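You operate a simulated robot arm through the tools that you are given. There is no shell and no other tool. Be economical: measure what you need, move in short steps, check, and stop when the job is done.

The job below is to be done with a simulated two-armed robot. You get a single attempt, and the scene is never put back.

TASK
Take the cap off the bottle marked "cafe" on the brewing table and lay it down there. Open the rear closet door, fetch the smoked tea basket from the drip tray and stand it on the jar shelf, then shut the door. Put two of the airlocks from the drawer table on top of the carton there. Open the table drawer, take the yellow cloth from the inside of the table drawer and leave it on the top of the low table and shut the drawer again. Do these in any order. Set down upright: tea basket.

The check looks at the end state, three seconds after you hand in, the way a careful person would. Anything else that was tipped, shoved, dropped, spilled or broken makes it a failure. Lids that push on must go on centred and level and be pressed home; caps that screw on are set level and turned clockwise until they are tight. Flat cloth is picked up by pressing the open fingertips on it (5 to 10 N) and closing them slowly along it; thin cloth reads only 2 to 8 mm in the jaws.

THE ROBOT
Two 7-joint arms with fingered hands on one trunk, on a base that drives. Base frame: it is fixed to the floor where the robot stands at the start and does not move with it; the origin is under the middle of the robot, x ahead of it, y to its left, z up; the surface under the hand at the start is at about z = 880. Units: mm, rad, N and s.
The left shoulder is at the start at [44, 173, 1170], the right one opposite. With the tool pointing down near the work surface each hand reaches from about 380 to 780 mm from the robot's upright axis, wherever it stands, measured 20 degrees to its own side. Places, roughly: airlock [750, -1750, 1000]; bottle [500, 0, 1000]; carton [750, -2000, 1000]; cloth [500, -2500, 750]; jar shelf (24x75 cm) [660, -5780, 1320]; rear closet door [400, -5700, 1000]; table drawer [600, -2500, 700]; tea basket [500, -1000, 1000]; top of the low table (18x29 cm) [-900, -4160, 500]. Payload 3.5 kg a hand.
Tool frame (each hand has its own): the origin (TCP) lies between the finger pads and is the grasp point; the fingertips stand 25 mm ahead of it; z points along the fingers, y is the line along which they close. The gripper opens to 88 mm. The gripper's body begins 29 mm behind the TCP. The gripper is a hand of 3 fingers: y runs from the thumb to the fingers, the wrist lies at [-13, -97, -162] in the tool frame, and closing takes about 1.5 s.
Orientation is that of the tool frame in the base frame, as a unit quaternion [w, x, y, z]. With the fingers straight down and the wrist toward the robot, the tool's x, y and z point along [0, 1, 0], [1, 0, 0] and [0, 0, -1] of the base frame.

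THE INTERFACE
- The arms move only by the tool play_rows. It takes "left_rows", "right_rows" or both (then of equal length, played together; a hand with none holds still); each is one flat list of numbers, 7 for each row, row after row: the shift along the base's x, y, z in units of 100 mm (1.0 is 100 mm), then the turn, a rotation vector about the base's x, y, z in units of 90 degrees (1.0 is 90 degrees), then the opening in per cent of the stroke, from 0 (shut) to 100 (fully open). In form: [x, y, z, rx, ry, rz, hand, x, y, z, rx, ry, rz, hand, ...]. A call has 1 to 8 rows; each row is the pose to reach, as a shift and turn from the pose commanded when the call began. A call with a number of a shift or a turn outside -1 to 1 is refused whole. Each row takes 0.2 s and may step no farther than 50 mm and 0.15 rad from the row before; otherwise, or with a gripper value out of range, the whole call is refused. A pose out of reach is approached as far as the arm can. The call stops where the force on the tool passes 40 N (or 10 N more than at its start, if that is more) or the arm is blocked; 0.2 s more then pass. The fingers move at their own pace (about 72 mm/s each) and stop on an object; they squeeze with about 33 N. The grip force told is the motor's: it shows also when the fingers shut on nothing. Time passes only in rows, and 0.2 s behind the last, so rows that repeat a pose let the fingers close. The reply holds the time, the measured pose of the TCP, the force on the tool along the base axes, the opening and the grip force, in the units named above and with some noise, with the torque about the TCP (base axes, N m) and any sound that the robot's microphone picked up.
- Cameras (640 x 400 px; columns grow to the right, rows downward): "scene" is now at [144.1, -11.2, 1416.8]; the picture's right is [-0.09, -1.00, 0.01], its down [-0.43, 0.03, -0.90] and it looks along [0.90, -0.08, -0.43] (base axes); focal length 283 px, centre (320, 200). "left" rides on the left gripper at [-58, -85, -100] in its tool frame; the picture's right is [-0.67, -0.35, 0.66], its down [0.69, -0.63, 0.37] and it looks along [0.28, 0.69, 0.66] (tool axes); focal length 261 px, centre (320, 200). "right" rides on the right gripper at [58, -85, -99] in its tool frame; the picture's right is [-0.67, 0.35, -0.66], its down [-0.69, -0.63, 0.37] and it looks along [-0.28, 0.69, 0.66] (tool axes); focal length 261 px, centre (320, 200). There is no depth. A picture from a camera that has moved, and an enlarged one, comes with that camera's place and axes in the base frame and with its lens.
- grab_frame(camera): a new picture of that camera. It takes no simulated time.
- slide_trunk(by): slides the trunk up (or, below 0, down) by that many mm; the arms and the scene camera ride with it, the base frame stays. It gives what a move gives, with no picture.
- base_move(legs): drives the robot by 1 to 6 legs, each [ahead, left, turn to the left] in mm, mm and rad, along the robot's own axes; the way and the turn of a leg run together, so that a leg with both is an arc; at most 1500 mm and 3.142 rad a leg. The arms and the cameras ride along, it lands a little off, and it stops where it bumps. It gives what a move gives.
- hand_shape(shape, hand): the hand has 3 fingers and takes this shape, open, in about a second: jaw (thumb against the fingers, like two jaws); tri (thumb and two fingers); tip (a fingertip pinch); poke (one finger out to press); point (the index stretched); flat (the hand flat); cup (the hand cupped); fist (a fist). The gripper value then closes the fingers along that shape, each until it touches; the sizes above hold for jaw. It gives what a move gives, with no picture.
- head_to(pan, tilt): turns the head with the scene camera to pan (to the left, within 1.501 rad either way) and tilt (down, from -0.506 to 1.204), counted from straight ahead of the robot. It gives what a move gives.
- close_up(camera, box): a new picture of the part [left, top, right, bottom] of that camera's present view, enlarged. It takes no simulated time.
- sign_off(): hands the job in; it is judged then, once.

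Go step by step. Nothing tells you exact positions but the pictures and the camera data: compare them with the known pose of the tool, close in by small moves and look again before you grip or let go. The budget is 196 turns and 184 pictures, counting those below and the enlarged ones. Unless the task says otherwise, let go and move clear before handing in.

The tools are called after ">>>" by a JSON object that holds its "op" and its "data". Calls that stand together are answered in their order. play_rows: Moves the arms, as the interface text tells. Its arguments: {"type":"object","properties":{"left_rows":{"type":"array","items":{"type":"number"}},"right_rows":{"type":"array","items":{"type":"number"}}},"required":[]} The other tools are called the same way: slide_trunk (by) slides the trunk up or down; hand_shape (shape, hand) gives the hand a shape; base_move (legs) drives the base; head_to (pan, tilt) turns the head that bears the scene camera; grab_frame (camera) takes a picture; close_up (camera, box) takes an enlarged picture of a part of a camera's view; sign_off () hands the job in.

At the start:

```text
time: 0.0
left_ee_pos: [474.0, 151.8, 1229.1]
left_ee_rot: [-0.001, 0.706, 0.708, 0.001]
left_ft_force: [-1.0, -0.8, -0.1]
left_moment: [0.0, -0.01, 0.0]
left_opening: 88.0
left_gripper_force: 0.0
left_shape: jaw
right_ee_pos: [419.3, -293.2, 1322.5]
right_ee_rot: [0.0, 0.708, 0.706, 0.0]
right_ft_force: [-0.2, -0.4, -0.4]
right_moment: [-0.02, -0.03, 0.0]
right_opening: 87.5
right_gripper_force: 0.1
right_shape: jaw
trunk travel left (down, up): [-250.0, 205.0]
robot x, y, heading: [-0.5, -1.7, 0.0]
head pan, tilt: [-0.089, 0.333]
```

scene: 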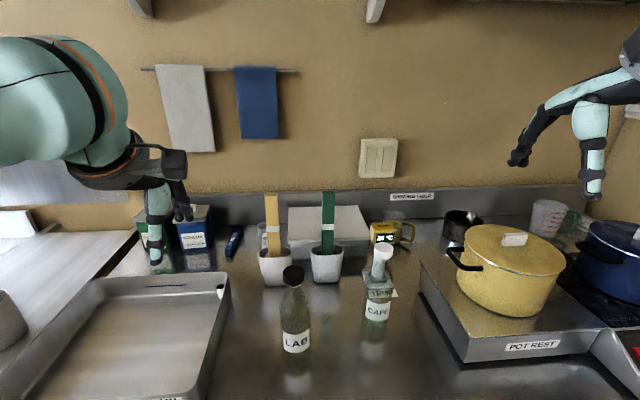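
right: 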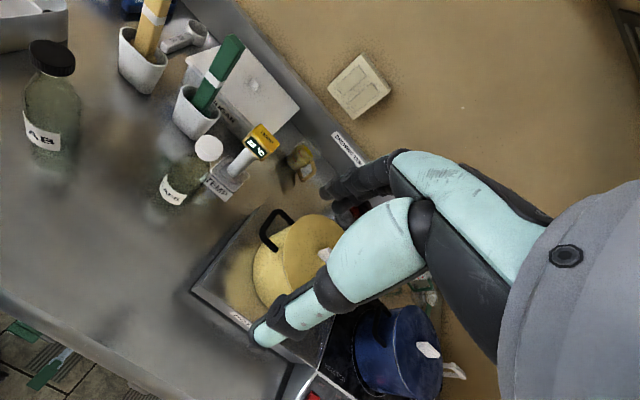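
left: 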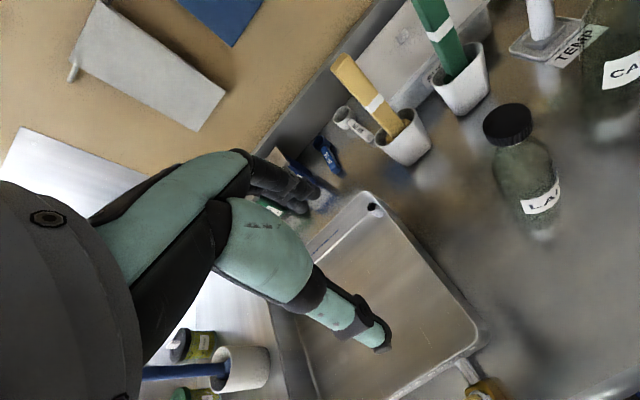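

I see two bottles on the table, LAB (dark cap) and CAFE (white cap). I'll look closer at the CAFE bottle.

>>> {"op": "close_up", "data": {"camera": "scene", "box": [320, 220, 440, 340]}}

>>> {"op": "close_up", "data": {"camera": "right", "box": [120, 80, 320, 230]}}

```text
3.33 times, centred on (380, 280) of scene
camera zoom: at [144.1, -11.2, 1416.8], right [-0.09, -1.0, 0.01], down [-0.43, 0.03, -0.9], along [0.9, -0.08, -0.43], focal length 942 px, centre (120, -67)
```

zoom: 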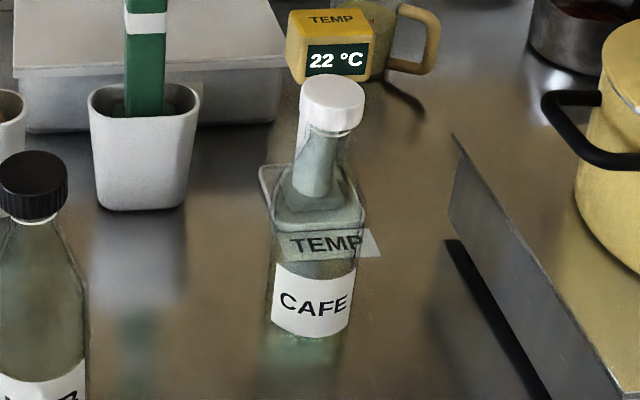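

```text
2.67 times, centred on (220, 155) of right
camera zoom: at [333.5, -234.8, 1421.6], right [0.35, -0.67, 0.66], down [-0.63, -0.68, -0.37], along [0.69, -0.29, -0.66], focal length 695 px, centre (587, 320)
```

zoom: 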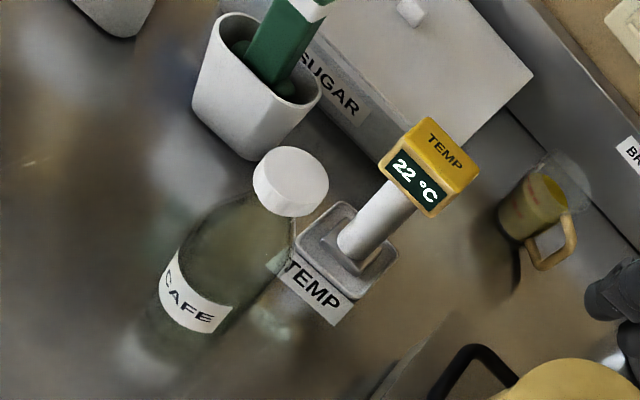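

CAFE cap is near [600, -181, 1080], with the TEMP meter behind it at about [734, -228, 1035] and LAB at [544, 0]. I'll bring the right hand above the cap.

>>> {"op": "play_rows", "data": {"right_rows": [0.33, 0.2, -0.2, 0, 0, 0, 100, 0.66, 0.4, -0.4, 0, 0, 0, 100, 1, 0.6, -0.6, 0, 0, 0, 100]}}

>>> {"op": "play_rows", "data": {"right_rows": [0.33, 0.2, -0.2, 0, 0, 0, 100, 0.66, 0.4, -0.4, 0, 0, 0, 100, 0.81, 0.52, -0.6, 0, 0, 0, 100]}}

>>> {"op": "grab_frame", "data": {"camera": "right"}}

>>> {"op": "grab_frame", "data": {"camera": "scene"}}

```text
time: 0.8
left_ee_pos: [473.5, 153.0, 1229.3]
left_ee_rot: [-0.001, 0.707, 0.707, 0.0]
left_ft_force: [0.2, 0.6, -0.5]
left_moment: [-0.01, 0.0, 0.05]
left_opening: 87.9
left_gripper_force: 0.0
left_shape: jaw
right_ee_pos: [520.8, -232.6, 1259.0]
right_ee_rot: [-0.001, 0.707, 0.707, 0.0]
right_ft_force: [-0.1, -0.2, -0.2]
right_moment: [-0.04, 0.01, -0.05]
right_opening: 87.6
right_gripper_force: 0.1
right_shape: jaw
trunk travel left (down, up): [-250.0, 205.0]
robot x, y, heading: [-0.2, 0.1, -0.001]
head pan, tilt: [-0.089, 0.333]
```

```text
time: 1.6
left_ee_pos: [471.9, 153.3, 1231.1]
left_ee_rot: [-0.001, 0.708, 0.707, 0.0]
left_ft_force: [-0.8, 0.1, 0.0]
left_moment: [-0.02, 0.02, 0.02]
left_opening: 87.3
left_gripper_force: 0.0
left_shape: jaw
right_ee_pos: [600.0, -181.9, 1202.1]
right_ee_rot: [0.0, 0.708, 0.706, 0.0]
right_ft_force: [0.0, -0.1, 0.0]
right_moment: [0.01, -0.02, 0.03]
right_opening: 87.4
right_gripper_force: 0.0
right_shape: jaw
trunk travel left (down, up): [-250.0, 205.0]
robot x, y, heading: [0.8, -1.0, 0.001]
head pan, tilt: [-0.089, 0.333]
```

```text
178 pictures are left
camera right: at [514.0, -124.4, 1301.1], right [0.35, -0.67, 0.66], down [-0.63, -0.68, -0.37], along [0.69, -0.29, -0.66], focal length 261 px, centre (320, 200)
```

right: 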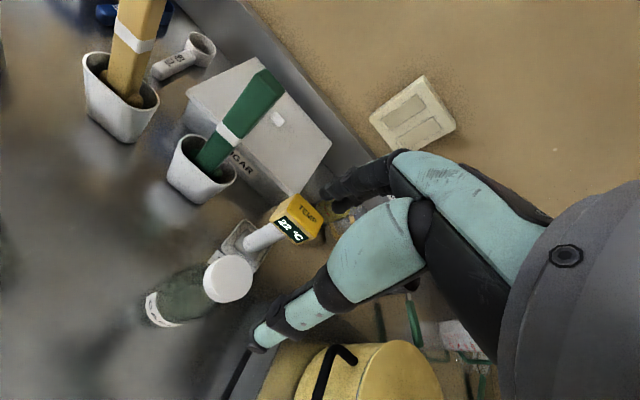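

```text
177 pictures are left
camera scene: at [144.1, -11.3, 1416.8], right [-0.09, -1.0, 0.01], down [-0.43, 0.03, -0.9], along [0.9, -0.08, -0.43], focal length 283 px, centre (320, 200)
```

scene: 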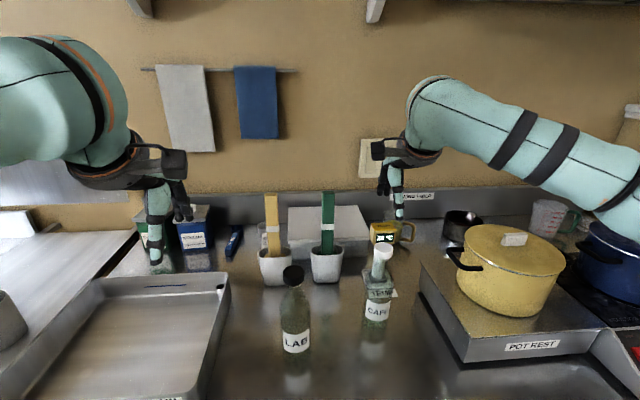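

Cap confirmed at about [600, -181, top 1083]. Descending in two steps.

>>> {"op": "play_rows", "data": {"right_rows": [0, 0, -0.4, 0, 0, 0, 100, 0, 0, -0.8, 0, 0, 0, 100]}}

>>> {"op": "grab_frame", "data": {"camera": "scene"}}

>>> {"op": "grab_frame", "data": {"camera": "right"}}

```text
time: 2.2
left_ee_pos: [473.3, 152.5, 1228.6]
left_ee_rot: [-0.001, 0.706, 0.708, -0.001]
left_ft_force: [-0.9, 0.3, -0.5]
left_moment: [0.0, 0.0, 0.01]
left_opening: 87.7
left_gripper_force: 0.0
left_shape: jaw
right_ee_pos: [600.6, -179.4, 1122.2]
right_ee_rot: [-0.001, 0.707, 0.707, 0.001]
right_ft_force: [0.9, -0.3, 0.2]
right_moment: [0.0, 0.0, 0.0]
right_opening: 87.8
right_gripper_force: 0.1
right_shape: jaw
trunk travel left (down, up): [-250.0, 205.0]
robot x, y, heading: [0.3, 2.6, 0.001]
head pan, tilt: [-0.089, 0.333]
```

```text
176 pictures are left
camera scene: at [144.9, -11.7, 1416.6], right [-0.09, -1.0, 0.01], down [-0.43, 0.03, -0.9], along [0.9, -0.08, -0.43], focal length 283 px, centre (320, 200)
```

scene: 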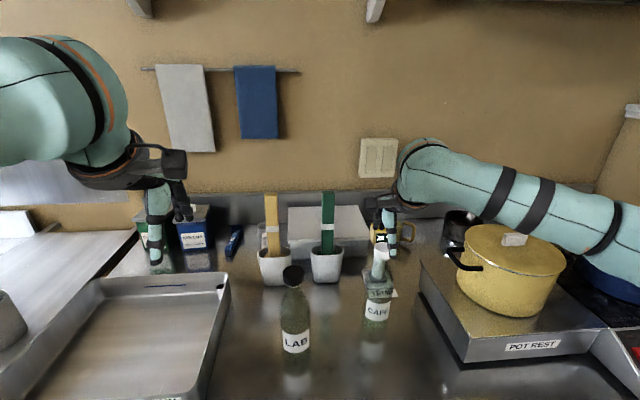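

```text
175 pictures are left
camera right: at [515.0, -123.4, 1220.7], right [0.35, -0.67, 0.65], down [-0.63, -0.68, -0.37], along [0.69, -0.29, -0.66], focal length 261 px, centre (320, 200)
```

right: 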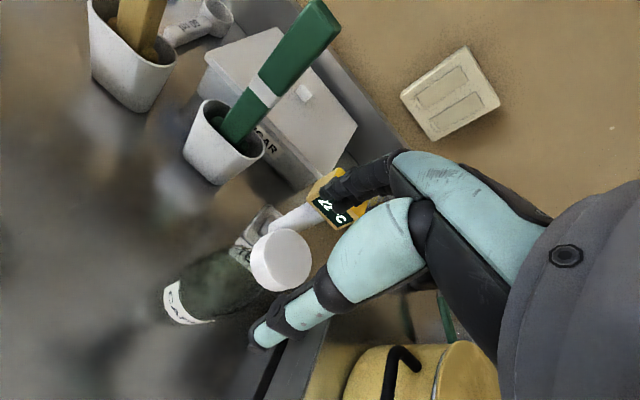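

>>> {"op": "close_up", "data": {"camera": "right", "box": [240, 210, 336, 300]}}

>>> {"op": "play_rows", "data": {"right_rows": [-0.02, 0, -0.3, 0, 0, 0, 100, -0.03, 0, -0.53, 0, 0, 0, 100]}}

>>> {"op": "grab_frame", "data": {"camera": "right"}}

>>> {"op": "close_up", "data": {"camera": "scene", "box": [320, 180, 440, 300]}}

```text
4.44 times, centred on (288, 255) of right
camera zoom: at [515.0, -123.4, 1220.7], right [0.35, -0.67, 0.65], down [-0.63, -0.68, -0.37], along [0.69, -0.29, -0.66], focal length 1158 px, centre (462, -44)
```

zoom: 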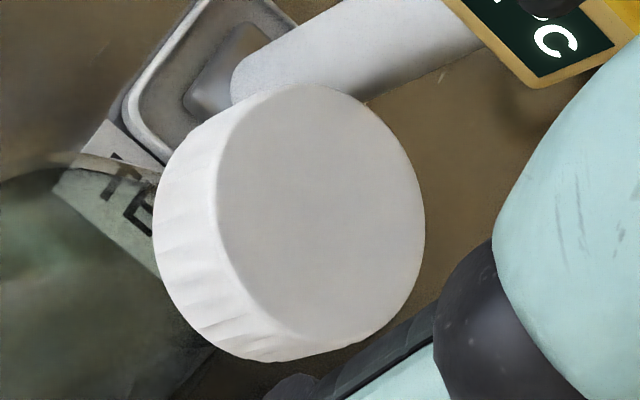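

```text
time: 2.8
left_ee_pos: [472.9, 151.7, 1230.3]
left_ee_rot: [0.0, 0.707, 0.708, -0.001]
left_ft_force: [-0.7, -0.4, -0.2]
left_moment: [-0.01, 0.0, 0.02]
left_opening: 87.7
left_gripper_force: 0.1
left_shape: jaw
right_ee_pos: [597.6, -180.6, 1069.1]
right_ee_rot: [0.0, 0.708, 0.706, 0.0]
right_ft_force: [-0.5, -0.2, 0.0]
right_moment: [0.03, 0.04, 0.03]
right_opening: 87.8
right_gripper_force: 0.0
right_shape: jaw
trunk travel left (down, up): [-250.0, 205.0]
robot x, y, heading: [0.6, 1.0, -0.001]
head pan, tilt: [-0.089, 0.333]
```

```text
173 pictures are left
camera right: at [511.9, -123.4, 1168.1], right [0.35, -0.67, 0.66], down [-0.63, -0.69, -0.37], along [0.69, -0.29, -0.66], focal length 261 px, centre (320, 200)
```

right: 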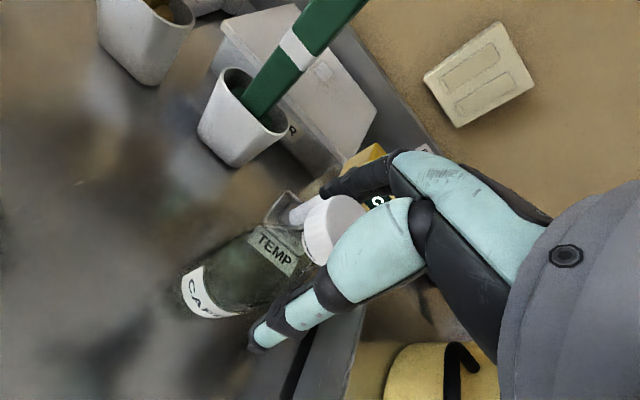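

```text
3.33 times, centred on (380, 240) of scene
camera zoom: at [144.7, -11.5, 1416.7], right [-0.09, -1.0, 0.01], down [-0.43, 0.03, -0.9], along [0.9, -0.08, -0.43], focal length 942 px, centre (120, 67)
```

zoom: 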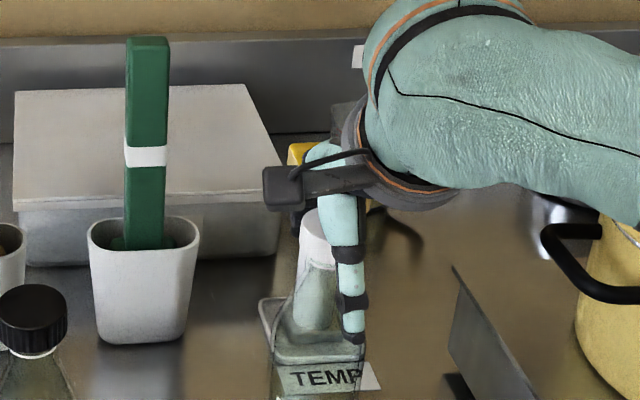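

The cap is ribbed, so it's a screw cap. Closing on it.

>>> {"op": "play_rows", "data": {"right_rows": [0, 0, 0, 0, 0, 0, 40, 0, 0, 0, 0, 0, 0, 30, 0, 0, 0, 0, 0, 0, 20, 0, 0, 0, 0, 0, 0, 10, 0, 0, 0, 0, 0, 0, 0, 0, 0, 0, 0, 0, 0, 0, 0, 0, 0, 0, 0, 0, 0]}}

>>> {"op": "grab_frame", "data": {"camera": "right"}}

>>> {"op": "grab_frame", "data": {"camera": "scene"}}

```text
time: 4.4
left_ee_pos: [473.2, 152.3, 1231.4]
left_ee_rot: [0.001, 0.706, 0.708, 0.0]
left_ft_force: [-0.2, 0.1, 0.3]
left_moment: [0.0, -0.02, 0.03]
left_opening: 87.8
left_gripper_force: 0.0
left_shape: jaw
right_ee_pos: [596.5, -179.2, 1070.2]
right_ee_rot: [-0.001, 0.708, 0.706, 0.0]
right_ft_force: [0.9, -1.3, 1.7]
right_moment: [0.0, -0.18, 0.0]
right_opening: 20.7
right_gripper_force: 33.2
right_shape: jaw
trunk travel left (down, up): [-250.0, 205.0]
robot x, y, heading: [-1.3, 0.9, 0.002]
head pan, tilt: [-0.089, 0.333]
```

```text
171 pictures are left
camera right: at [511.5, -123.4, 1168.7], right [0.35, -0.67, 0.66], down [-0.63, -0.68, -0.37], along [0.69, -0.29, -0.66], focal length 261 px, centre (320, 200)
```

right: 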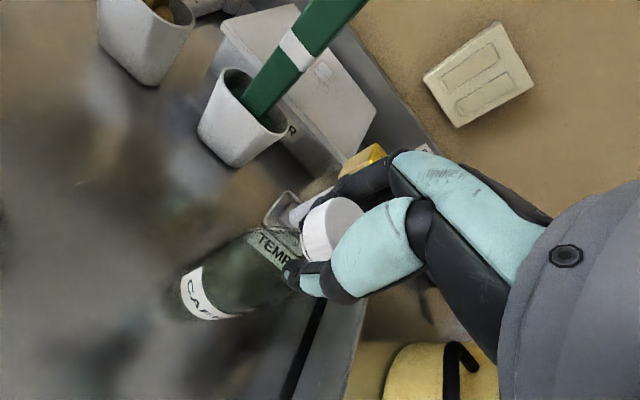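

```text
170 pictures are left
camera scene: at [144.1, -11.2, 1416.8], right [-0.09, -1.0, 0.01], down [-0.43, 0.03, -0.9], along [0.9, -0.08, -0.43], focal length 283 px, centre (320, 200)
```

scene: 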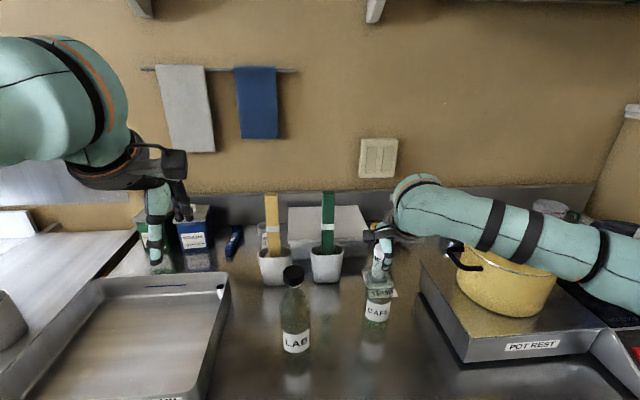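

The opening (20.7 mm) is smaller than the ~38 mm cap, so the fingers are on the neck or curled under. I'll open, rise and regrip higher.

>>> {"op": "play_rows", "data": {"right_rows": [0, 0, 0, 0, 0, 0, 60, 0, 0, 0, 0, 0, 0, 100, 0, 0, 0, 0, 0, 0, 100, 0, 0, 0, 0, 0, 0, 100, 0, 0, 0.08, 0, 0, 0, 100, 0, 0, 0.15, 0, 0, 0, 100]}}

>>> {"op": "play_rows", "data": {"right_rows": [0, 0, 0, 0, 0, 0, 40, 0, 0, 0, 0, 0, 0, 30, 0, 0, 0, 0, 0, 0, 20, 0, 0, 0, 0, 0, 0, 10, 0, 0, 0, 0, 0, 0, 0, 0, 0, 0, 0, 0, 0, 0, 0, 0, 0, 0, 0, 0, 0]}}

>>> {"op": "grab_frame", "data": {"camera": "right"}}

>>> {"op": "close_up", "data": {"camera": "scene", "box": [320, 200, 440, 320]}}

```text
time: 5.8
left_ee_pos: [473.1, 152.4, 1229.8]
left_ee_rot: [0.0, 0.706, 0.708, 0.0]
left_ft_force: [-0.5, 0.3, 0.8]
left_moment: [-0.02, 0.0, 0.0]
left_opening: 87.4
left_gripper_force: 0.0
left_shape: jaw
right_ee_pos: [598.3, -180.0, 1085.7]
right_ee_rot: [0.0, 0.708, 0.706, 0.0]
right_ft_force: [0.1, 0.3, 0.6]
right_moment: [-0.01, -0.01, -0.03]
right_opening: 87.5
right_gripper_force: 0.0
right_shape: jaw
trunk travel left (down, up): [-250.0, 205.0]
robot x, y, heading: [3.3, 1.8, -0.002]
head pan, tilt: [-0.089, 0.333]
```

```text
time: 7.4
left_ee_pos: [472.1, 153.0, 1229.6]
left_ee_rot: [0.0, 0.707, 0.708, -0.001]
left_ft_force: [-0.2, -0.1, 0.0]
left_moment: [-0.01, -0.02, -0.03]
left_opening: 87.8
left_gripper_force: 0.1
left_shape: jaw
right_ee_pos: [597.3, -179.3, 1084.1]
right_ee_rot: [0.0, 0.708, 0.707, 0.0]
right_ft_force: [-0.8, 0.7, -2.4]
right_moment: [-0.02, -0.02, -0.02]
right_opening: 24.2
right_gripper_force: 33.0
right_shape: jaw
trunk travel left (down, up): [-250.0, 205.0]
robot x, y, heading: [-0.3, 0.8, 0.002]
head pan, tilt: [-0.089, 0.333]
```

```text
169 pictures are left
camera right: at [512.0, -122.1, 1183.4], right [0.35, -0.67, 0.66], down [-0.63, -0.68, -0.37], along [0.69, -0.29, -0.66], focal length 261 px, centre (320, 200)
```

right: 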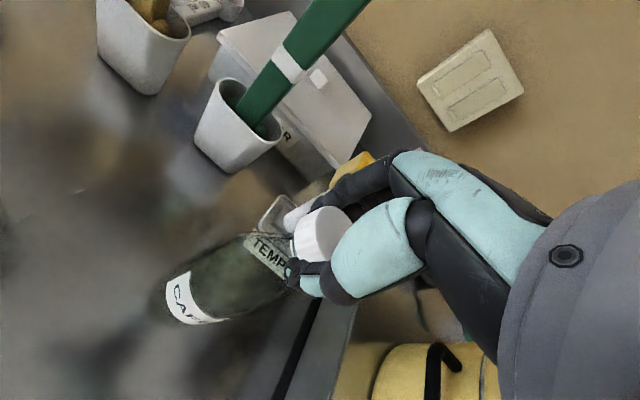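

```text
3.33 times, centred on (380, 260) of scene
camera zoom: at [144.5, -11.3, 1416.7], right [-0.09, -1.0, 0.01], down [-0.43, 0.03, -0.9], along [0.9, -0.08, -0.43], focal length 942 px, centre (120, 0)
```

zoom: 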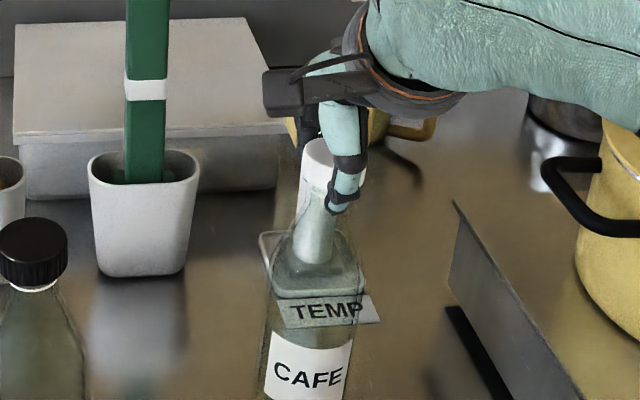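

>>> {"op": "play_rows", "data": {"right_rows": [0, 0, 0, 0, 0, 0, 60, 0, 0, 0, 0, 0, 0, 60, 0, 0, 0, 0, 0, 0, 60, 0, 0, 0.08, 0, 0, 0, 60, 0, 0, 0.13, 0, 0, 0, 60]}}

>>> {"op": "play_rows", "data": {"right_rows": [0, 0, 0, 0, 0, 0, 40, 0, 0, 0, 0, 0, 0, 30, 0, 0, 0, 0, 0, 0, 20, 0, 0, 0, 0, 0, 0, 10, 0, 0, 0, 0, 0, 0, 0, 0, 0, 0, 0, 0, 0, 0, 0, 0, 0, 0, 0, 0, 0]}}

>>> {"op": "close_up", "data": {"camera": "right", "box": [240, 150, 400, 310]}}

>>> {"op": "close_up", "data": {"camera": "scene", "box": [360, 220, 400, 260]}}

```text
time: 8.6
left_ee_pos: [473.0, 152.3, 1230.7]
left_ee_rot: [0.0, 0.707, 0.707, 0.0]
left_ft_force: [0.4, -0.6, -0.6]
left_moment: [0.0, 0.01, 0.0]
left_opening: 87.8
left_gripper_force: 0.0
left_shape: jaw
right_ee_pos: [597.8, -178.8, 1098.8]
right_ee_rot: [0.0, 0.707, 0.707, 0.0]
right_ft_force: [0.4, -0.9, 0.4]
right_moment: [-0.03, 0.02, -0.01]
right_opening: 52.3
right_gripper_force: 0.0
right_shape: jaw
trunk travel left (down, up): [-250.0, 205.0]
robot x, y, heading: [3.8, -0.3, -0.0]
head pan, tilt: [-0.089, 0.333]
```

```text
time: 10.2
left_ee_pos: [472.0, 154.0, 1230.3]
left_ee_rot: [0.0, 0.707, 0.708, -0.001]
left_ft_force: [0.1, 1.1, -0.3]
left_moment: [-0.02, 0.0, -0.01]
left_opening: 87.7
left_gripper_force: 0.2
left_shape: jaw
right_ee_pos: [597.6, -180.8, 1098.6]
right_ee_rot: [0.0, 0.707, 0.707, 0.0]
right_ft_force: [-0.2, -1.0, -0.3]
right_moment: [0.0, -0.03, -0.02]
right_opening: 25.0
right_gripper_force: 32.9
right_shape: jaw
trunk travel left (down, up): [-250.0, 205.0]
robot x, y, heading: [1.6, -1.0, 0.0]
head pan, tilt: [-0.089, 0.333]
```

```text
2.50 times, centred on (320, 230) of right
camera zoom: at [512.0, -122.3, 1196.7], right [0.35, -0.67, 0.66], down [-0.63, -0.68, -0.37], along [0.69, -0.29, -0.66], focal length 652 px, centre (320, 125)
```

zoom: 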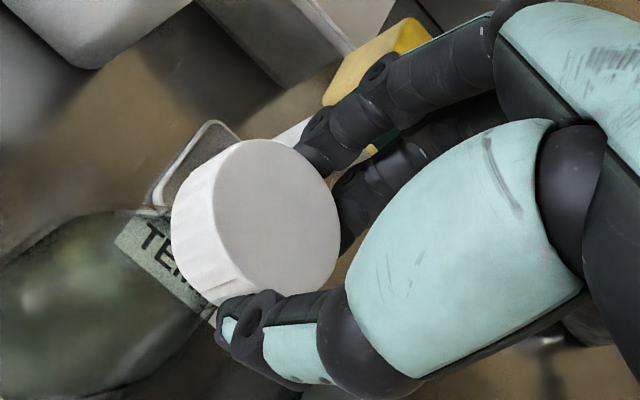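

```text
10.00 times, centred on (380, 240) of scene
camera zoom: at [144.1, -11.3, 1416.8], right [-0.09, -1.0, 0.01], down [-0.43, 0.03, -0.9], along [0.9, -0.08, -0.43], focal length 2826 px, centre (-280, -200)
```

zoom: 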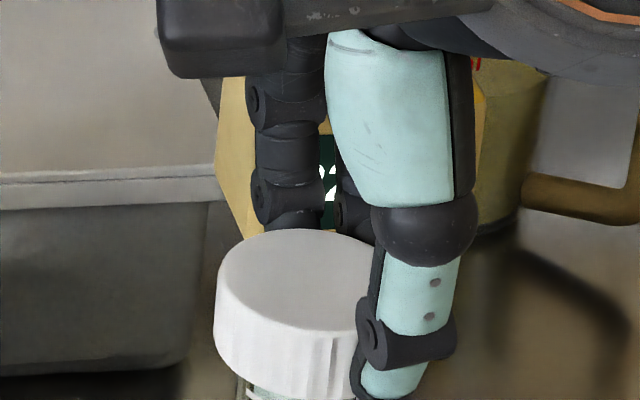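

The cap is actually centred near [590, -169, 1092], so I was gripping off-centre. I'll open, shift −7 in x and +11 in y, and regrip.

>>> {"op": "play_rows", "data": {"right_rows": [0, 0, 0, 0, 0, 0, 70, 0, 0, 0, 0, 0, 0, 80, 0, 0, 0, 0, 0, 0, 80, -0.03, 0.06, 0, 0, 0, 0, 80, -0.07, 0.11, -0.02, 0, 0, 0, 80]}}

>>> {"op": "close_up", "data": {"camera": "right", "box": [240, 150, 400, 310]}}

>>> {"op": "close_up", "data": {"camera": "scene", "box": [360, 220, 400, 260]}}

```text
time: 11.4
left_ee_pos: [472.6, 151.4, 1229.3]
left_ee_rot: [0.0, 0.706, 0.708, 0.0]
left_ft_force: [-0.3, 0.2, 0.4]
left_moment: [-0.02, 0.01, -0.01]
left_opening: 87.4
left_gripper_force: 0.0
left_shape: jaw
right_ee_pos: [588.9, -169.5, 1096.0]
right_ee_rot: [0.0, 0.708, 0.706, 0.0]
right_ft_force: [-0.3, 0.3, 1.1]
right_moment: [0.0, 0.0, -0.04]
right_opening: 70.1
right_gripper_force: 0.0
right_shape: jaw
trunk travel left (down, up): [-250.0, 205.0]
robot x, y, heading: [3.7, 0.5, -0.004]
head pan, tilt: [-0.089, 0.333]
```

```text
2.50 times, centred on (320, 230) of right
camera zoom: at [504.0, -111.5, 1194.7], right [0.35, -0.67, 0.66], down [-0.63, -0.68, -0.37], along [0.69, -0.29, -0.66], focal length 652 px, centre (320, 125)
```

zoom: 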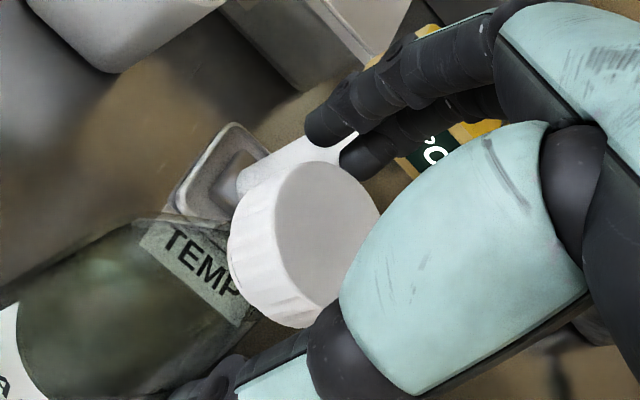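

```text
10.00 times, centred on (380, 240) of scene
camera zoom: at [144.2, -11.1, 1416.8], right [-0.09, -1.0, 0.01], down [-0.43, 0.03, -0.9], along [0.9, -0.08, -0.43], focal length 2826 px, centre (-280, -200)
```

zoom: 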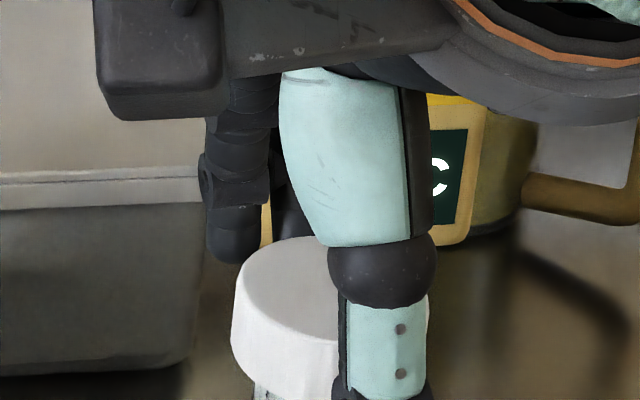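

>>> {"op": "play_rows", "data": {"right_rows": [0.03, -0.04, -0.02, 0, 0, 0, 80, 0.03, -0.04, -0.03, 0, 0, 0, 40, 0.03, -0.04, -0.03, 0, 0, 0, 30, 0.03, -0.04, -0.03, 0, 0, 0, 20, 0.03, -0.04, -0.03, 0, 0, 0, 10, 0.03, -0.04, -0.03, 0, 0, 0, 0, 0.03, -0.04, -0.03, 0, 0, 0, 0, 0.03, -0.04, -0.03, 0, 0, 0, 0]}}

>>> {"op": "close_up", "data": {"camera": "right", "box": [240, 150, 400, 310]}}

>>> {"op": "close_up", "data": {"camera": "scene", "box": [360, 220, 400, 260]}}

```text
time: 13.2
left_ee_pos: [472.7, 151.7, 1229.3]
left_ee_rot: [0.0, 0.707, 0.707, 0.0]
left_ft_force: [-0.5, 0.0, -0.1]
left_moment: [-0.01, 0.0, -0.02]
left_opening: 87.7
left_gripper_force: 0.0
left_shape: jaw
right_ee_pos: [593.3, -173.7, 1093.3]
right_ee_rot: [-0.001, 0.708, 0.706, 0.0]
right_ft_force: [0.5, 0.1, -0.3]
right_moment: [0.0, -0.03, -0.01]
right_opening: 29.2
right_gripper_force: 32.8
right_shape: jaw
trunk travel left (down, up): [-250.0, 205.0]
robot x, y, heading: [-0.6, -0.7, -0.003]
head pan, tilt: [-0.089, 0.333]
```

```text
2.50 times, centred on (320, 230) of right
camera zoom: at [507.7, -115.5, 1191.4], right [0.35, -0.67, 0.66], down [-0.63, -0.68, -0.37], along [0.69, -0.29, -0.66], focal length 652 px, centre (320, 125)
```

zoom: 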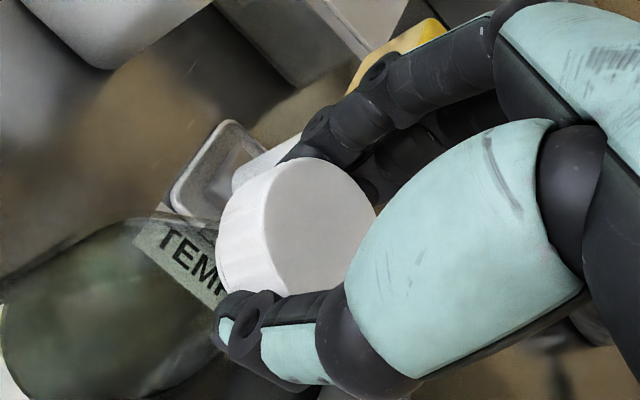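

```text
10.00 times, centred on (380, 240) of scene
camera zoom: at [144.3, -11.1, 1416.7], right [-0.09, -1.0, 0.01], down [-0.43, 0.03, -0.9], along [0.9, -0.08, -0.43], focal length 2826 px, centre (-280, -200)
```

zoom: 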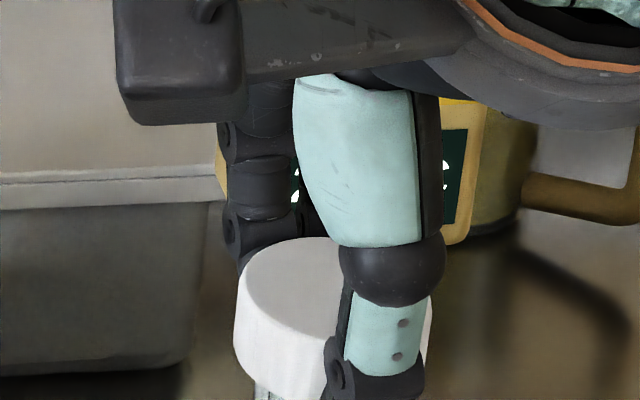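

Grip is better now. Trying a counter-clockwise turn and watching whether the bottle turns with it.

>>> {"op": "play_rows", "data": {"right_rows": [0, 0, 0, 0, 0, 0.09, 0, 0, 0, 0, 0, 0, 0.18, 0, 0, 0, 0, 0, 0, 0.27, 0, 0, 0, 0, 0, 0, 0.36, 0, 0, 0, 0, 0, 0, 0.45, 0, 0, 0, 0, 0, 0, 0.54, 0]}}

>>> {"op": "close_up", "data": {"camera": "scene", "box": [320, 200, 440, 320]}}

>>> {"op": "grab_frame", "data": {"camera": "right"}}

```text
time: 14.6
left_ee_pos: [473.1, 153.0, 1230.4]
left_ee_rot: [0.0, 0.706, 0.708, -0.001]
left_ft_force: [-0.4, -0.3, 0.2]
left_moment: [0.01, -0.01, -0.02]
left_opening: 87.8
left_gripper_force: 0.1
left_shape: jaw
right_ee_pos: [593.0, -172.3, 1092.7]
right_ee_rot: [0.001, 0.353, 0.935, 0.001]
right_ft_force: [-0.4, -0.8, -0.6]
right_moment: [-0.01, -0.04, -0.01]
right_opening: 29.4
right_gripper_force: 33.3
right_shape: jaw
trunk travel left (down, up): [-250.0, 205.0]
robot x, y, heading: [0.3, 1.3, -0.001]
head pan, tilt: [-0.089, 0.333]
```

```text
3.33 times, centred on (380, 260) of scene
camera zoom: at [144.6, -11.2, 1416.7], right [-0.09, -1.0, 0.01], down [-0.43, 0.03, -0.9], along [0.9, -0.08, -0.43], focal length 942 px, centre (120, 0)
```

zoom: 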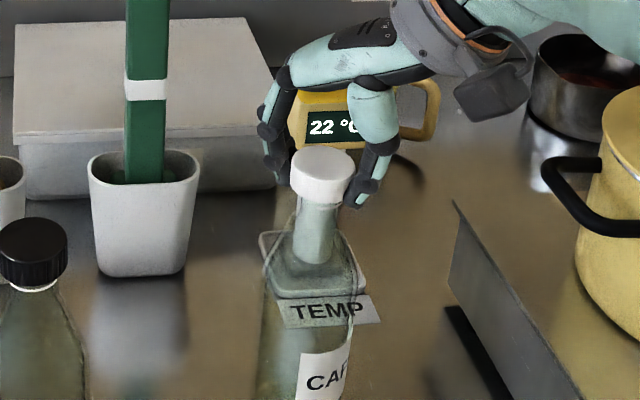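

```text
160 pictures are left
camera right: at [492.7, -199.3, 1191.4], right [0.73, -0.18, 0.66], down [0.1, -0.93, -0.37], along [0.67, 0.33, -0.66], focal length 261 px, centre (320, 200)
```

right: 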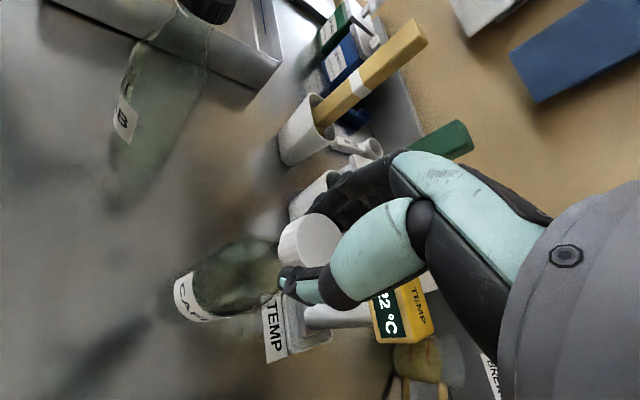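

The bottle turned with the cap, so the left hand must hold the bottle. First I release, lift the right hand straight up and park it to the right.

>>> {"op": "play_rows", "data": {"right_rows": [0, 0, 0, 0, 0, 0, 60, 0, 0, 0, 0, 0, 0, 90, 0, 0, 0, 0, 0, 0, 90, 0, 0, 0, 0, 0, 0, 90, 0, 0, 0.4, 0, 0, 0, 90, 0, 0, 0.8, 0, 0, 0, 90, 0, 0, 1, 0, 0, 0, 90]}}

>>> {"op": "play_rows", "data": {"right_rows": [0, -0.15, 0.1, 0, 0, -0.09, 90, 0, -0.3, 0.2, 0, 0, -0.18, 90, 0, -0.45, 0.3, 0, 0, -0.27, 90, 0, -0.6, 0.4, 0, 0, -0.36, 90, 0, -0.8, 0.4, 0, 0, -0.45, 90, 0, -1, 0.4, 0, 0, -0.53, 90]}}

>>> {"op": "base_move", "data": {"legs": [[-80, 0, 0]]}}

>>> {"op": "grab_frame", "data": {"camera": "scene"}}

```text
time: 16.2
left_ee_pos: [472.9, 152.4, 1229.8]
left_ee_rot: [0.0, 0.706, 0.708, -0.001]
left_ft_force: [-0.7, -0.3, -0.7]
left_moment: [0.02, -0.03, -0.02]
left_opening: 87.7
left_gripper_force: 0.2
left_shape: jaw
right_ee_pos: [593.0, -172.4, 1192.0]
right_ee_rot: [-0.002, 0.355, 0.935, 0.001]
right_ft_force: [0.1, 0.3, 0.0]
right_moment: [0.0, -0.01, -0.02]
right_opening: 79.0
right_gripper_force: 0.2
right_shape: jaw
trunk travel left (down, up): [-250.0, 205.0]
robot x, y, heading: [1.4, 2.2, 0.0]
head pan, tilt: [-0.089, 0.333]
```

```text
time: 17.6
left_ee_pos: [473.1, 151.4, 1230.5]
left_ee_rot: [0.001, 0.706, 0.708, 0.0]
left_ft_force: [0.3, -0.4, -0.4]
left_moment: [-0.01, 0.02, -0.01]
left_opening: 87.4
left_gripper_force: 0.2
left_shape: jaw
right_ee_pos: [592.4, -273.6, 1233.0]
right_ee_rot: [-0.001, 0.702, 0.712, 0.001]
right_ft_force: [0.5, -0.8, -0.2]
right_moment: [0.02, 0.01, 0.02]
right_opening: 78.8
right_gripper_force: 0.1
right_shape: jaw
trunk travel left (down, up): [-250.0, 205.0]
robot x, y, heading: [-0.6, -0.4, -0.003]
head pan, tilt: [-0.089, 0.333]
```

```text
time: 18.7
left_ee_pos: [395.1, 152.3, 1229.1]
left_ee_rot: [-0.001, 0.706, 0.708, -0.001]
left_ft_force: [-1.0, -0.5, 0.9]
left_moment: [-0.02, 0.03, 0.02]
left_opening: 87.7
left_gripper_force: 0.1
left_shape: jaw
right_ee_pos: [514.8, -271.7, 1231.5]
right_ee_rot: [-0.001, 0.701, 0.713, -0.002]
right_ft_force: [0.4, 1.3, -0.2]
right_moment: [0.03, -0.01, -0.04]
right_opening: 78.9
right_gripper_force: 0.1
right_shape: jaw
trunk travel left (down, up): [-250.0, 205.0]
robot x, y, heading: [-83.1, 0.0, 0.002]
head pan, tilt: [-0.089, 0.333]
```

```text
159 pictures are left
camera scene: at [66.2, -11.2, 1416.2], right [-0.09, -1.0, 0.01], down [-0.43, 0.03, -0.9], along [0.9, -0.08, -0.43], focal length 283 px, centre (320, 200)
```

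scene: 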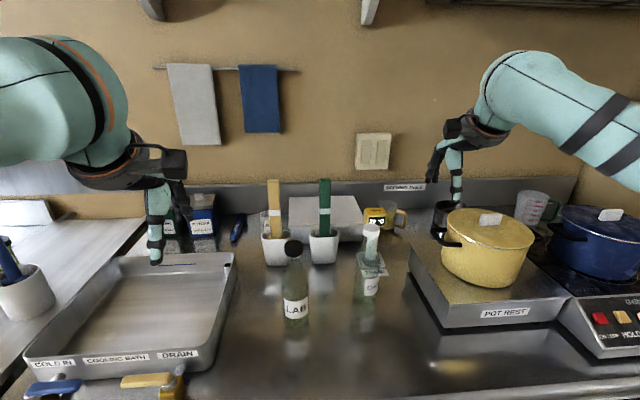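

Now reorienting the left hand to point forward (thumb to the left) for a side grip.

>>> {"op": "play_rows", "data": {"left_rows": [0.13, -0.07, 0, 0.048, -0.048, -0.048, 100, 0.25, -0.15, 0, 0.096, -0.096, -0.096, 100, 0.38, -0.22, 0, 0.144, -0.144, -0.144, 100, 0.5, -0.3, 0, 0.192, -0.192, -0.192, 100, 0.63, -0.37, 0, 0.24, -0.24, -0.24, 100, 0.75, -0.45, 0, 0.289, -0.289, -0.289, 100, 0.88, -0.52, 0, 0.337, -0.337, -0.337, 100, 1, -0.6, 0, 0.385, -0.385, -0.385, 100]}}

>>> {"op": "play_rows", "data": {"left_rows": [0.03, -0.07, 0, 0.048, -0.048, -0.048, 100, 0.06, -0.15, 0, 0.096, -0.096, -0.096, 100, 0.1, -0.22, 0, 0.144, -0.144, -0.144, 100, 0.12, -0.3, 0, 0.192, -0.192, -0.192, 100, 0.15, -0.37, 0, 0.24, -0.24, -0.24, 100, 0.18, -0.45, 0, 0.289, -0.289, -0.289, 100, 0.21, -0.52, 0, 0.337, -0.337, -0.337, 100, 0.24, -0.6, 0, 0.385, -0.385, -0.385, 100]}}

>>> {"op": "grab_frame", "data": {"camera": "scene"}}

>>> {"op": "grab_frame", "data": {"camera": "left"}}

```text
time: 20.5
left_ee_pos: [491.8, 93.7, 1227.9]
left_ee_rot: [0.0, 0.816, 0.408, 0.409]
left_ft_force: [0.1, 0.4, -0.5]
left_moment: [0.01, -0.02, 0.03]
left_opening: 87.6
left_gripper_force: 0.0
left_shape: jaw
right_ee_pos: [514.2, -272.0, 1232.5]
right_ee_rot: [0.0, 0.702, 0.713, -0.001]
right_ft_force: [-0.8, -1.1, 0.0]
right_moment: [0.02, -0.01, -0.01]
right_opening: 79.0
right_gripper_force: 0.1
right_shape: jaw
trunk travel left (down, up): [-250.0, 205.0]
robot x, y, heading: [-81.2, 1.3, -0.0]
head pan, tilt: [-0.089, 0.333]
```

```text
time: 22.3
left_ee_pos: [515.6, 33.5, 1229.6]
left_ee_rot: [0.0, 0.706, 0.0, 0.708]
left_ft_force: [-0.9, -0.6, -0.4]
left_moment: [0.0, -0.04, 0.0]
left_opening: 87.9
left_gripper_force: 0.0
left_shape: jaw
right_ee_pos: [512.9, -273.8, 1231.9]
right_ee_rot: [0.0, 0.702, 0.712, -0.001]
right_ft_force: [0.6, 0.5, 0.8]
right_moment: [0.01, -0.02, 0.02]
right_opening: 79.4
right_gripper_force: 0.2
right_shape: jaw
trunk travel left (down, up): [-250.0, 205.0]
robot x, y, heading: [-85.0, -3.9, 0.001]
head pan, tilt: [-0.089, 0.333]
```

```text
158 pictures are left
camera scene: at [63.4, -11.1, 1416.7], right [-0.09, -1.0, 0.01], down [-0.43, 0.03, -0.9], along [0.9, -0.08, -0.43], focal length 283 px, centre (320, 200)
```

scene: 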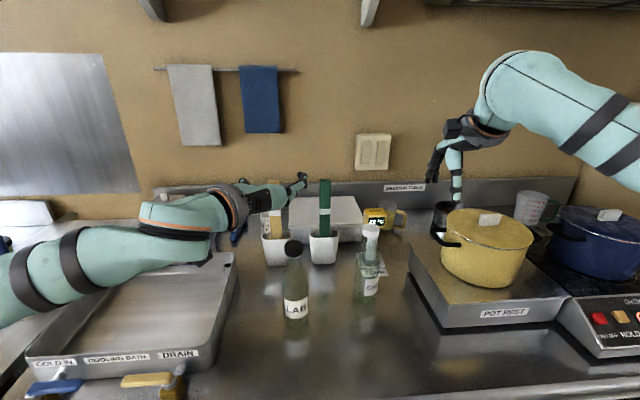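

```text
157 pictures are left
camera left: at [415.6, 118.4, 1170.4], right [0.66, 0.35, -0.67], down [0.37, 0.63, 0.69], along [0.66, -0.69, 0.29], focal length 261 px, centre (320, 200)
```

left: 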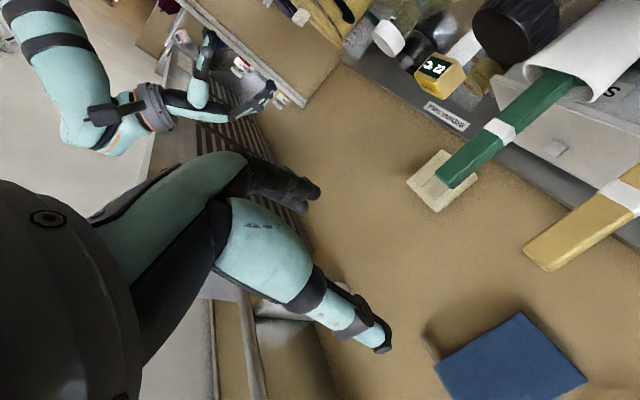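

Forearm would run low over the tray, so I'll raise the trunk 100 mm, tilt the left hand down 35°, and move the right hand further aside.

>>> {"op": "slide_trunk", "data": {"by": 100}}

>>> {"op": "play_rows", "data": {"left_rows": [0, -0.2, 0, 0, 0.08, 0, 100, -0.05, -0.4, 0, 0, 0.16, 0, 100, -0.1, -0.6, 0, 0, 0.24, 0, 100, -0.15, -0.8, 0, 0, 0.32, 0, 100, -0.2, -1, 0, 0, 0.39, 0, 100], "right_rows": [0, -0.2, 0, 0, 0, 0, 80, 0, -0.4, 0, 0, 0, 0, 80, 0, -0.6, 0, 0, 0, 0, 80, 0, -0.8, 0, 0, 0, 0, 80, 0, -1, 0, 0, 0, 0, 80]}}

>>> {"op": "play_rows", "data": {"left_rows": [-0.05, -0.35, -0.1, 0, 0, 0, 100, -0.1, -0.7, -0.2, 0, 0, 0, 100, -0.2, -1, -0.4, 0, 0, 0, 100, -0.25, -1, -0.8, 0, 0, 0, 100, -0.25, -1, -1, 0, 0, 0, 100]}}

>>> {"op": "grab_frame", "data": {"camera": "scene"}}

>>> {"op": "grab_frame", "data": {"camera": "left"}}

```text
time: 23.6
left_ee_pos: [516.0, 32.8, 1329.0]
left_ee_rot: [0.001, 0.708, 0.001, 0.706]
left_ft_force: [0.4, 0.2, 0.8]
left_moment: [-0.02, -0.02, -0.05]
left_opening: 87.9
left_gripper_force: 0.0
left_shape: jaw
right_ee_pos: [512.4, -272.2, 1333.1]
right_ee_rot: [0.0, 0.702, 0.712, 0.0]
right_ft_force: [0.1, -0.2, -1.1]
right_moment: [0.01, -0.03, 0.02]
right_opening: 79.0
right_gripper_force: 0.1
right_shape: jaw
trunk travel left (down, up): [-350.0, 105.0]
robot x, y, heading: [-81.7, -2.9, -0.001]
head pan, tilt: [-0.089, 0.333]
```

```text
time: 24.8
left_ee_pos: [494.8, -70.3, 1328.8]
left_ee_rot: [0.001, 0.888, 0.001, 0.46]
left_ft_force: [0.2, 0.7, 0.0]
left_moment: [0.02, 0.0, 0.0]
left_opening: 87.7
left_gripper_force: 0.0
left_shape: jaw
right_ee_pos: [511.3, -375.1, 1333.0]
right_ee_rot: [-0.001, 0.702, 0.712, 0.001]
right_ft_force: [-0.2, 0.3, 0.5]
right_moment: [-0.01, -0.01, -0.03]
right_opening: 70.5
right_gripper_force: 0.2
right_shape: jaw
trunk travel left (down, up): [-350.0, 105.0]
robot x, y, heading: [-81.2, 1.4, 0.003]
head pan, tilt: [-0.089, 0.333]
```

```text
time: 26.0
left_ee_pos: [471.5, -169.1, 1229.6]
left_ee_rot: [0.0, 0.887, 0.001, 0.461]
left_ft_force: [0.2, 1.0, 0.0]
left_moment: [-0.02, 0.0, 0.02]
left_opening: 87.9
left_gripper_force: 0.1
left_shape: jaw
right_ee_pos: [510.9, -371.6, 1332.9]
right_ee_rot: [0.0, 0.701, 0.713, 0.001]
right_ft_force: [0.1, -0.6, -0.3]
right_moment: [-0.02, 0.02, -0.02]
right_opening: 70.7
right_gripper_force: 0.1
right_shape: jaw
trunk travel left (down, up): [-350.0, 105.0]
robot x, y, heading: [-79.6, 0.2, 0.002]
head pan, tilt: [-0.089, 0.333]
```

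```text
156 pictures are left
camera scene: at [19.1, -11.5, 1528.7], right [-0.09, -1.0, 0.0], down [-0.35, 0.03, -0.93], along [0.93, -0.08, -0.36], focal length 283 px, centre (320, 200)
```

scene: 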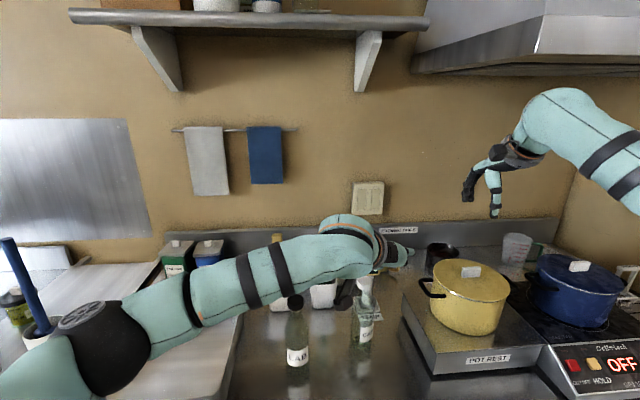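

```text
155 pictures are left
camera left: at [356.6, -82.6, 1237.9], right [0.15, 0.35, -0.93], down [0.69, 0.63, 0.35], along [0.7, -0.69, -0.15], focal length 261 px, centre (320, 200)
```

left: 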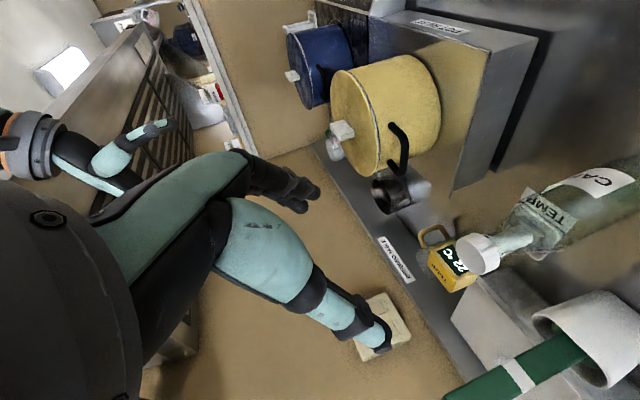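

Lowering the left hand in front of the bottle stepwise, watching the forearm.

>>> {"op": "play_rows", "data": {"left_rows": [-0.05, 0, -0.4, 0, 0, 0, 100, -0.1, 0, -0.8, 0, 0, 0, 100, -0.1, 0, -1, 0, 0, 0, 100]}}

>>> {"op": "grab_frame", "data": {"camera": "scene"}}

>>> {"op": "grab_frame", "data": {"camera": "right"}}

```text
time: 26.8
left_ee_pos: [460.9, -167.2, 1129.9]
left_ee_rot: [0.0, 0.888, 0.001, 0.461]
left_ft_force: [-0.4, 0.0, -0.3]
left_moment: [0.03, -0.01, -0.01]
left_opening: 87.8
left_gripper_force: 0.1
left_shape: jaw
right_ee_pos: [511.1, -372.5, 1333.7]
right_ee_rot: [0.0, 0.701, 0.713, 0.0]
right_ft_force: [0.0, 0.3, -0.6]
right_moment: [0.02, 0.01, 0.0]
right_opening: 70.8
right_gripper_force: 0.1
right_shape: jaw
trunk travel left (down, up): [-350.0, 105.0]
robot x, y, heading: [-83.7, -1.8, 0.005]
head pan, tilt: [-0.089, 0.333]
```

```text
154 pictures are left
camera scene: at [18.5, -11.3, 1528.8], right [-0.09, -1.0, 0.0], down [-0.35, 0.03, -0.93], along [0.93, -0.08, -0.36], focal length 283 px, centre (320, 200)
```

scene: 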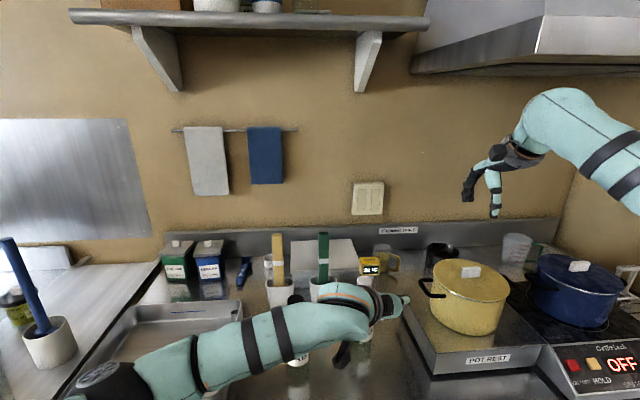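

```text
153 pictures are left
camera right: at [424.6, -316.4, 1432.0], right [0.36, -0.66, 0.66], down [-0.62, -0.69, -0.37], along [0.7, -0.27, -0.66], focal length 261 px, centre (320, 200)
```

right: 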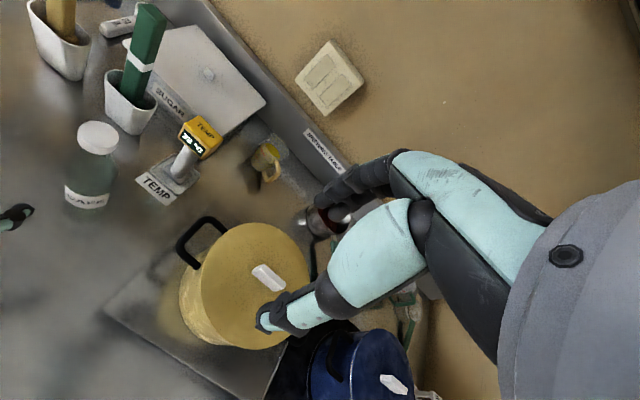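

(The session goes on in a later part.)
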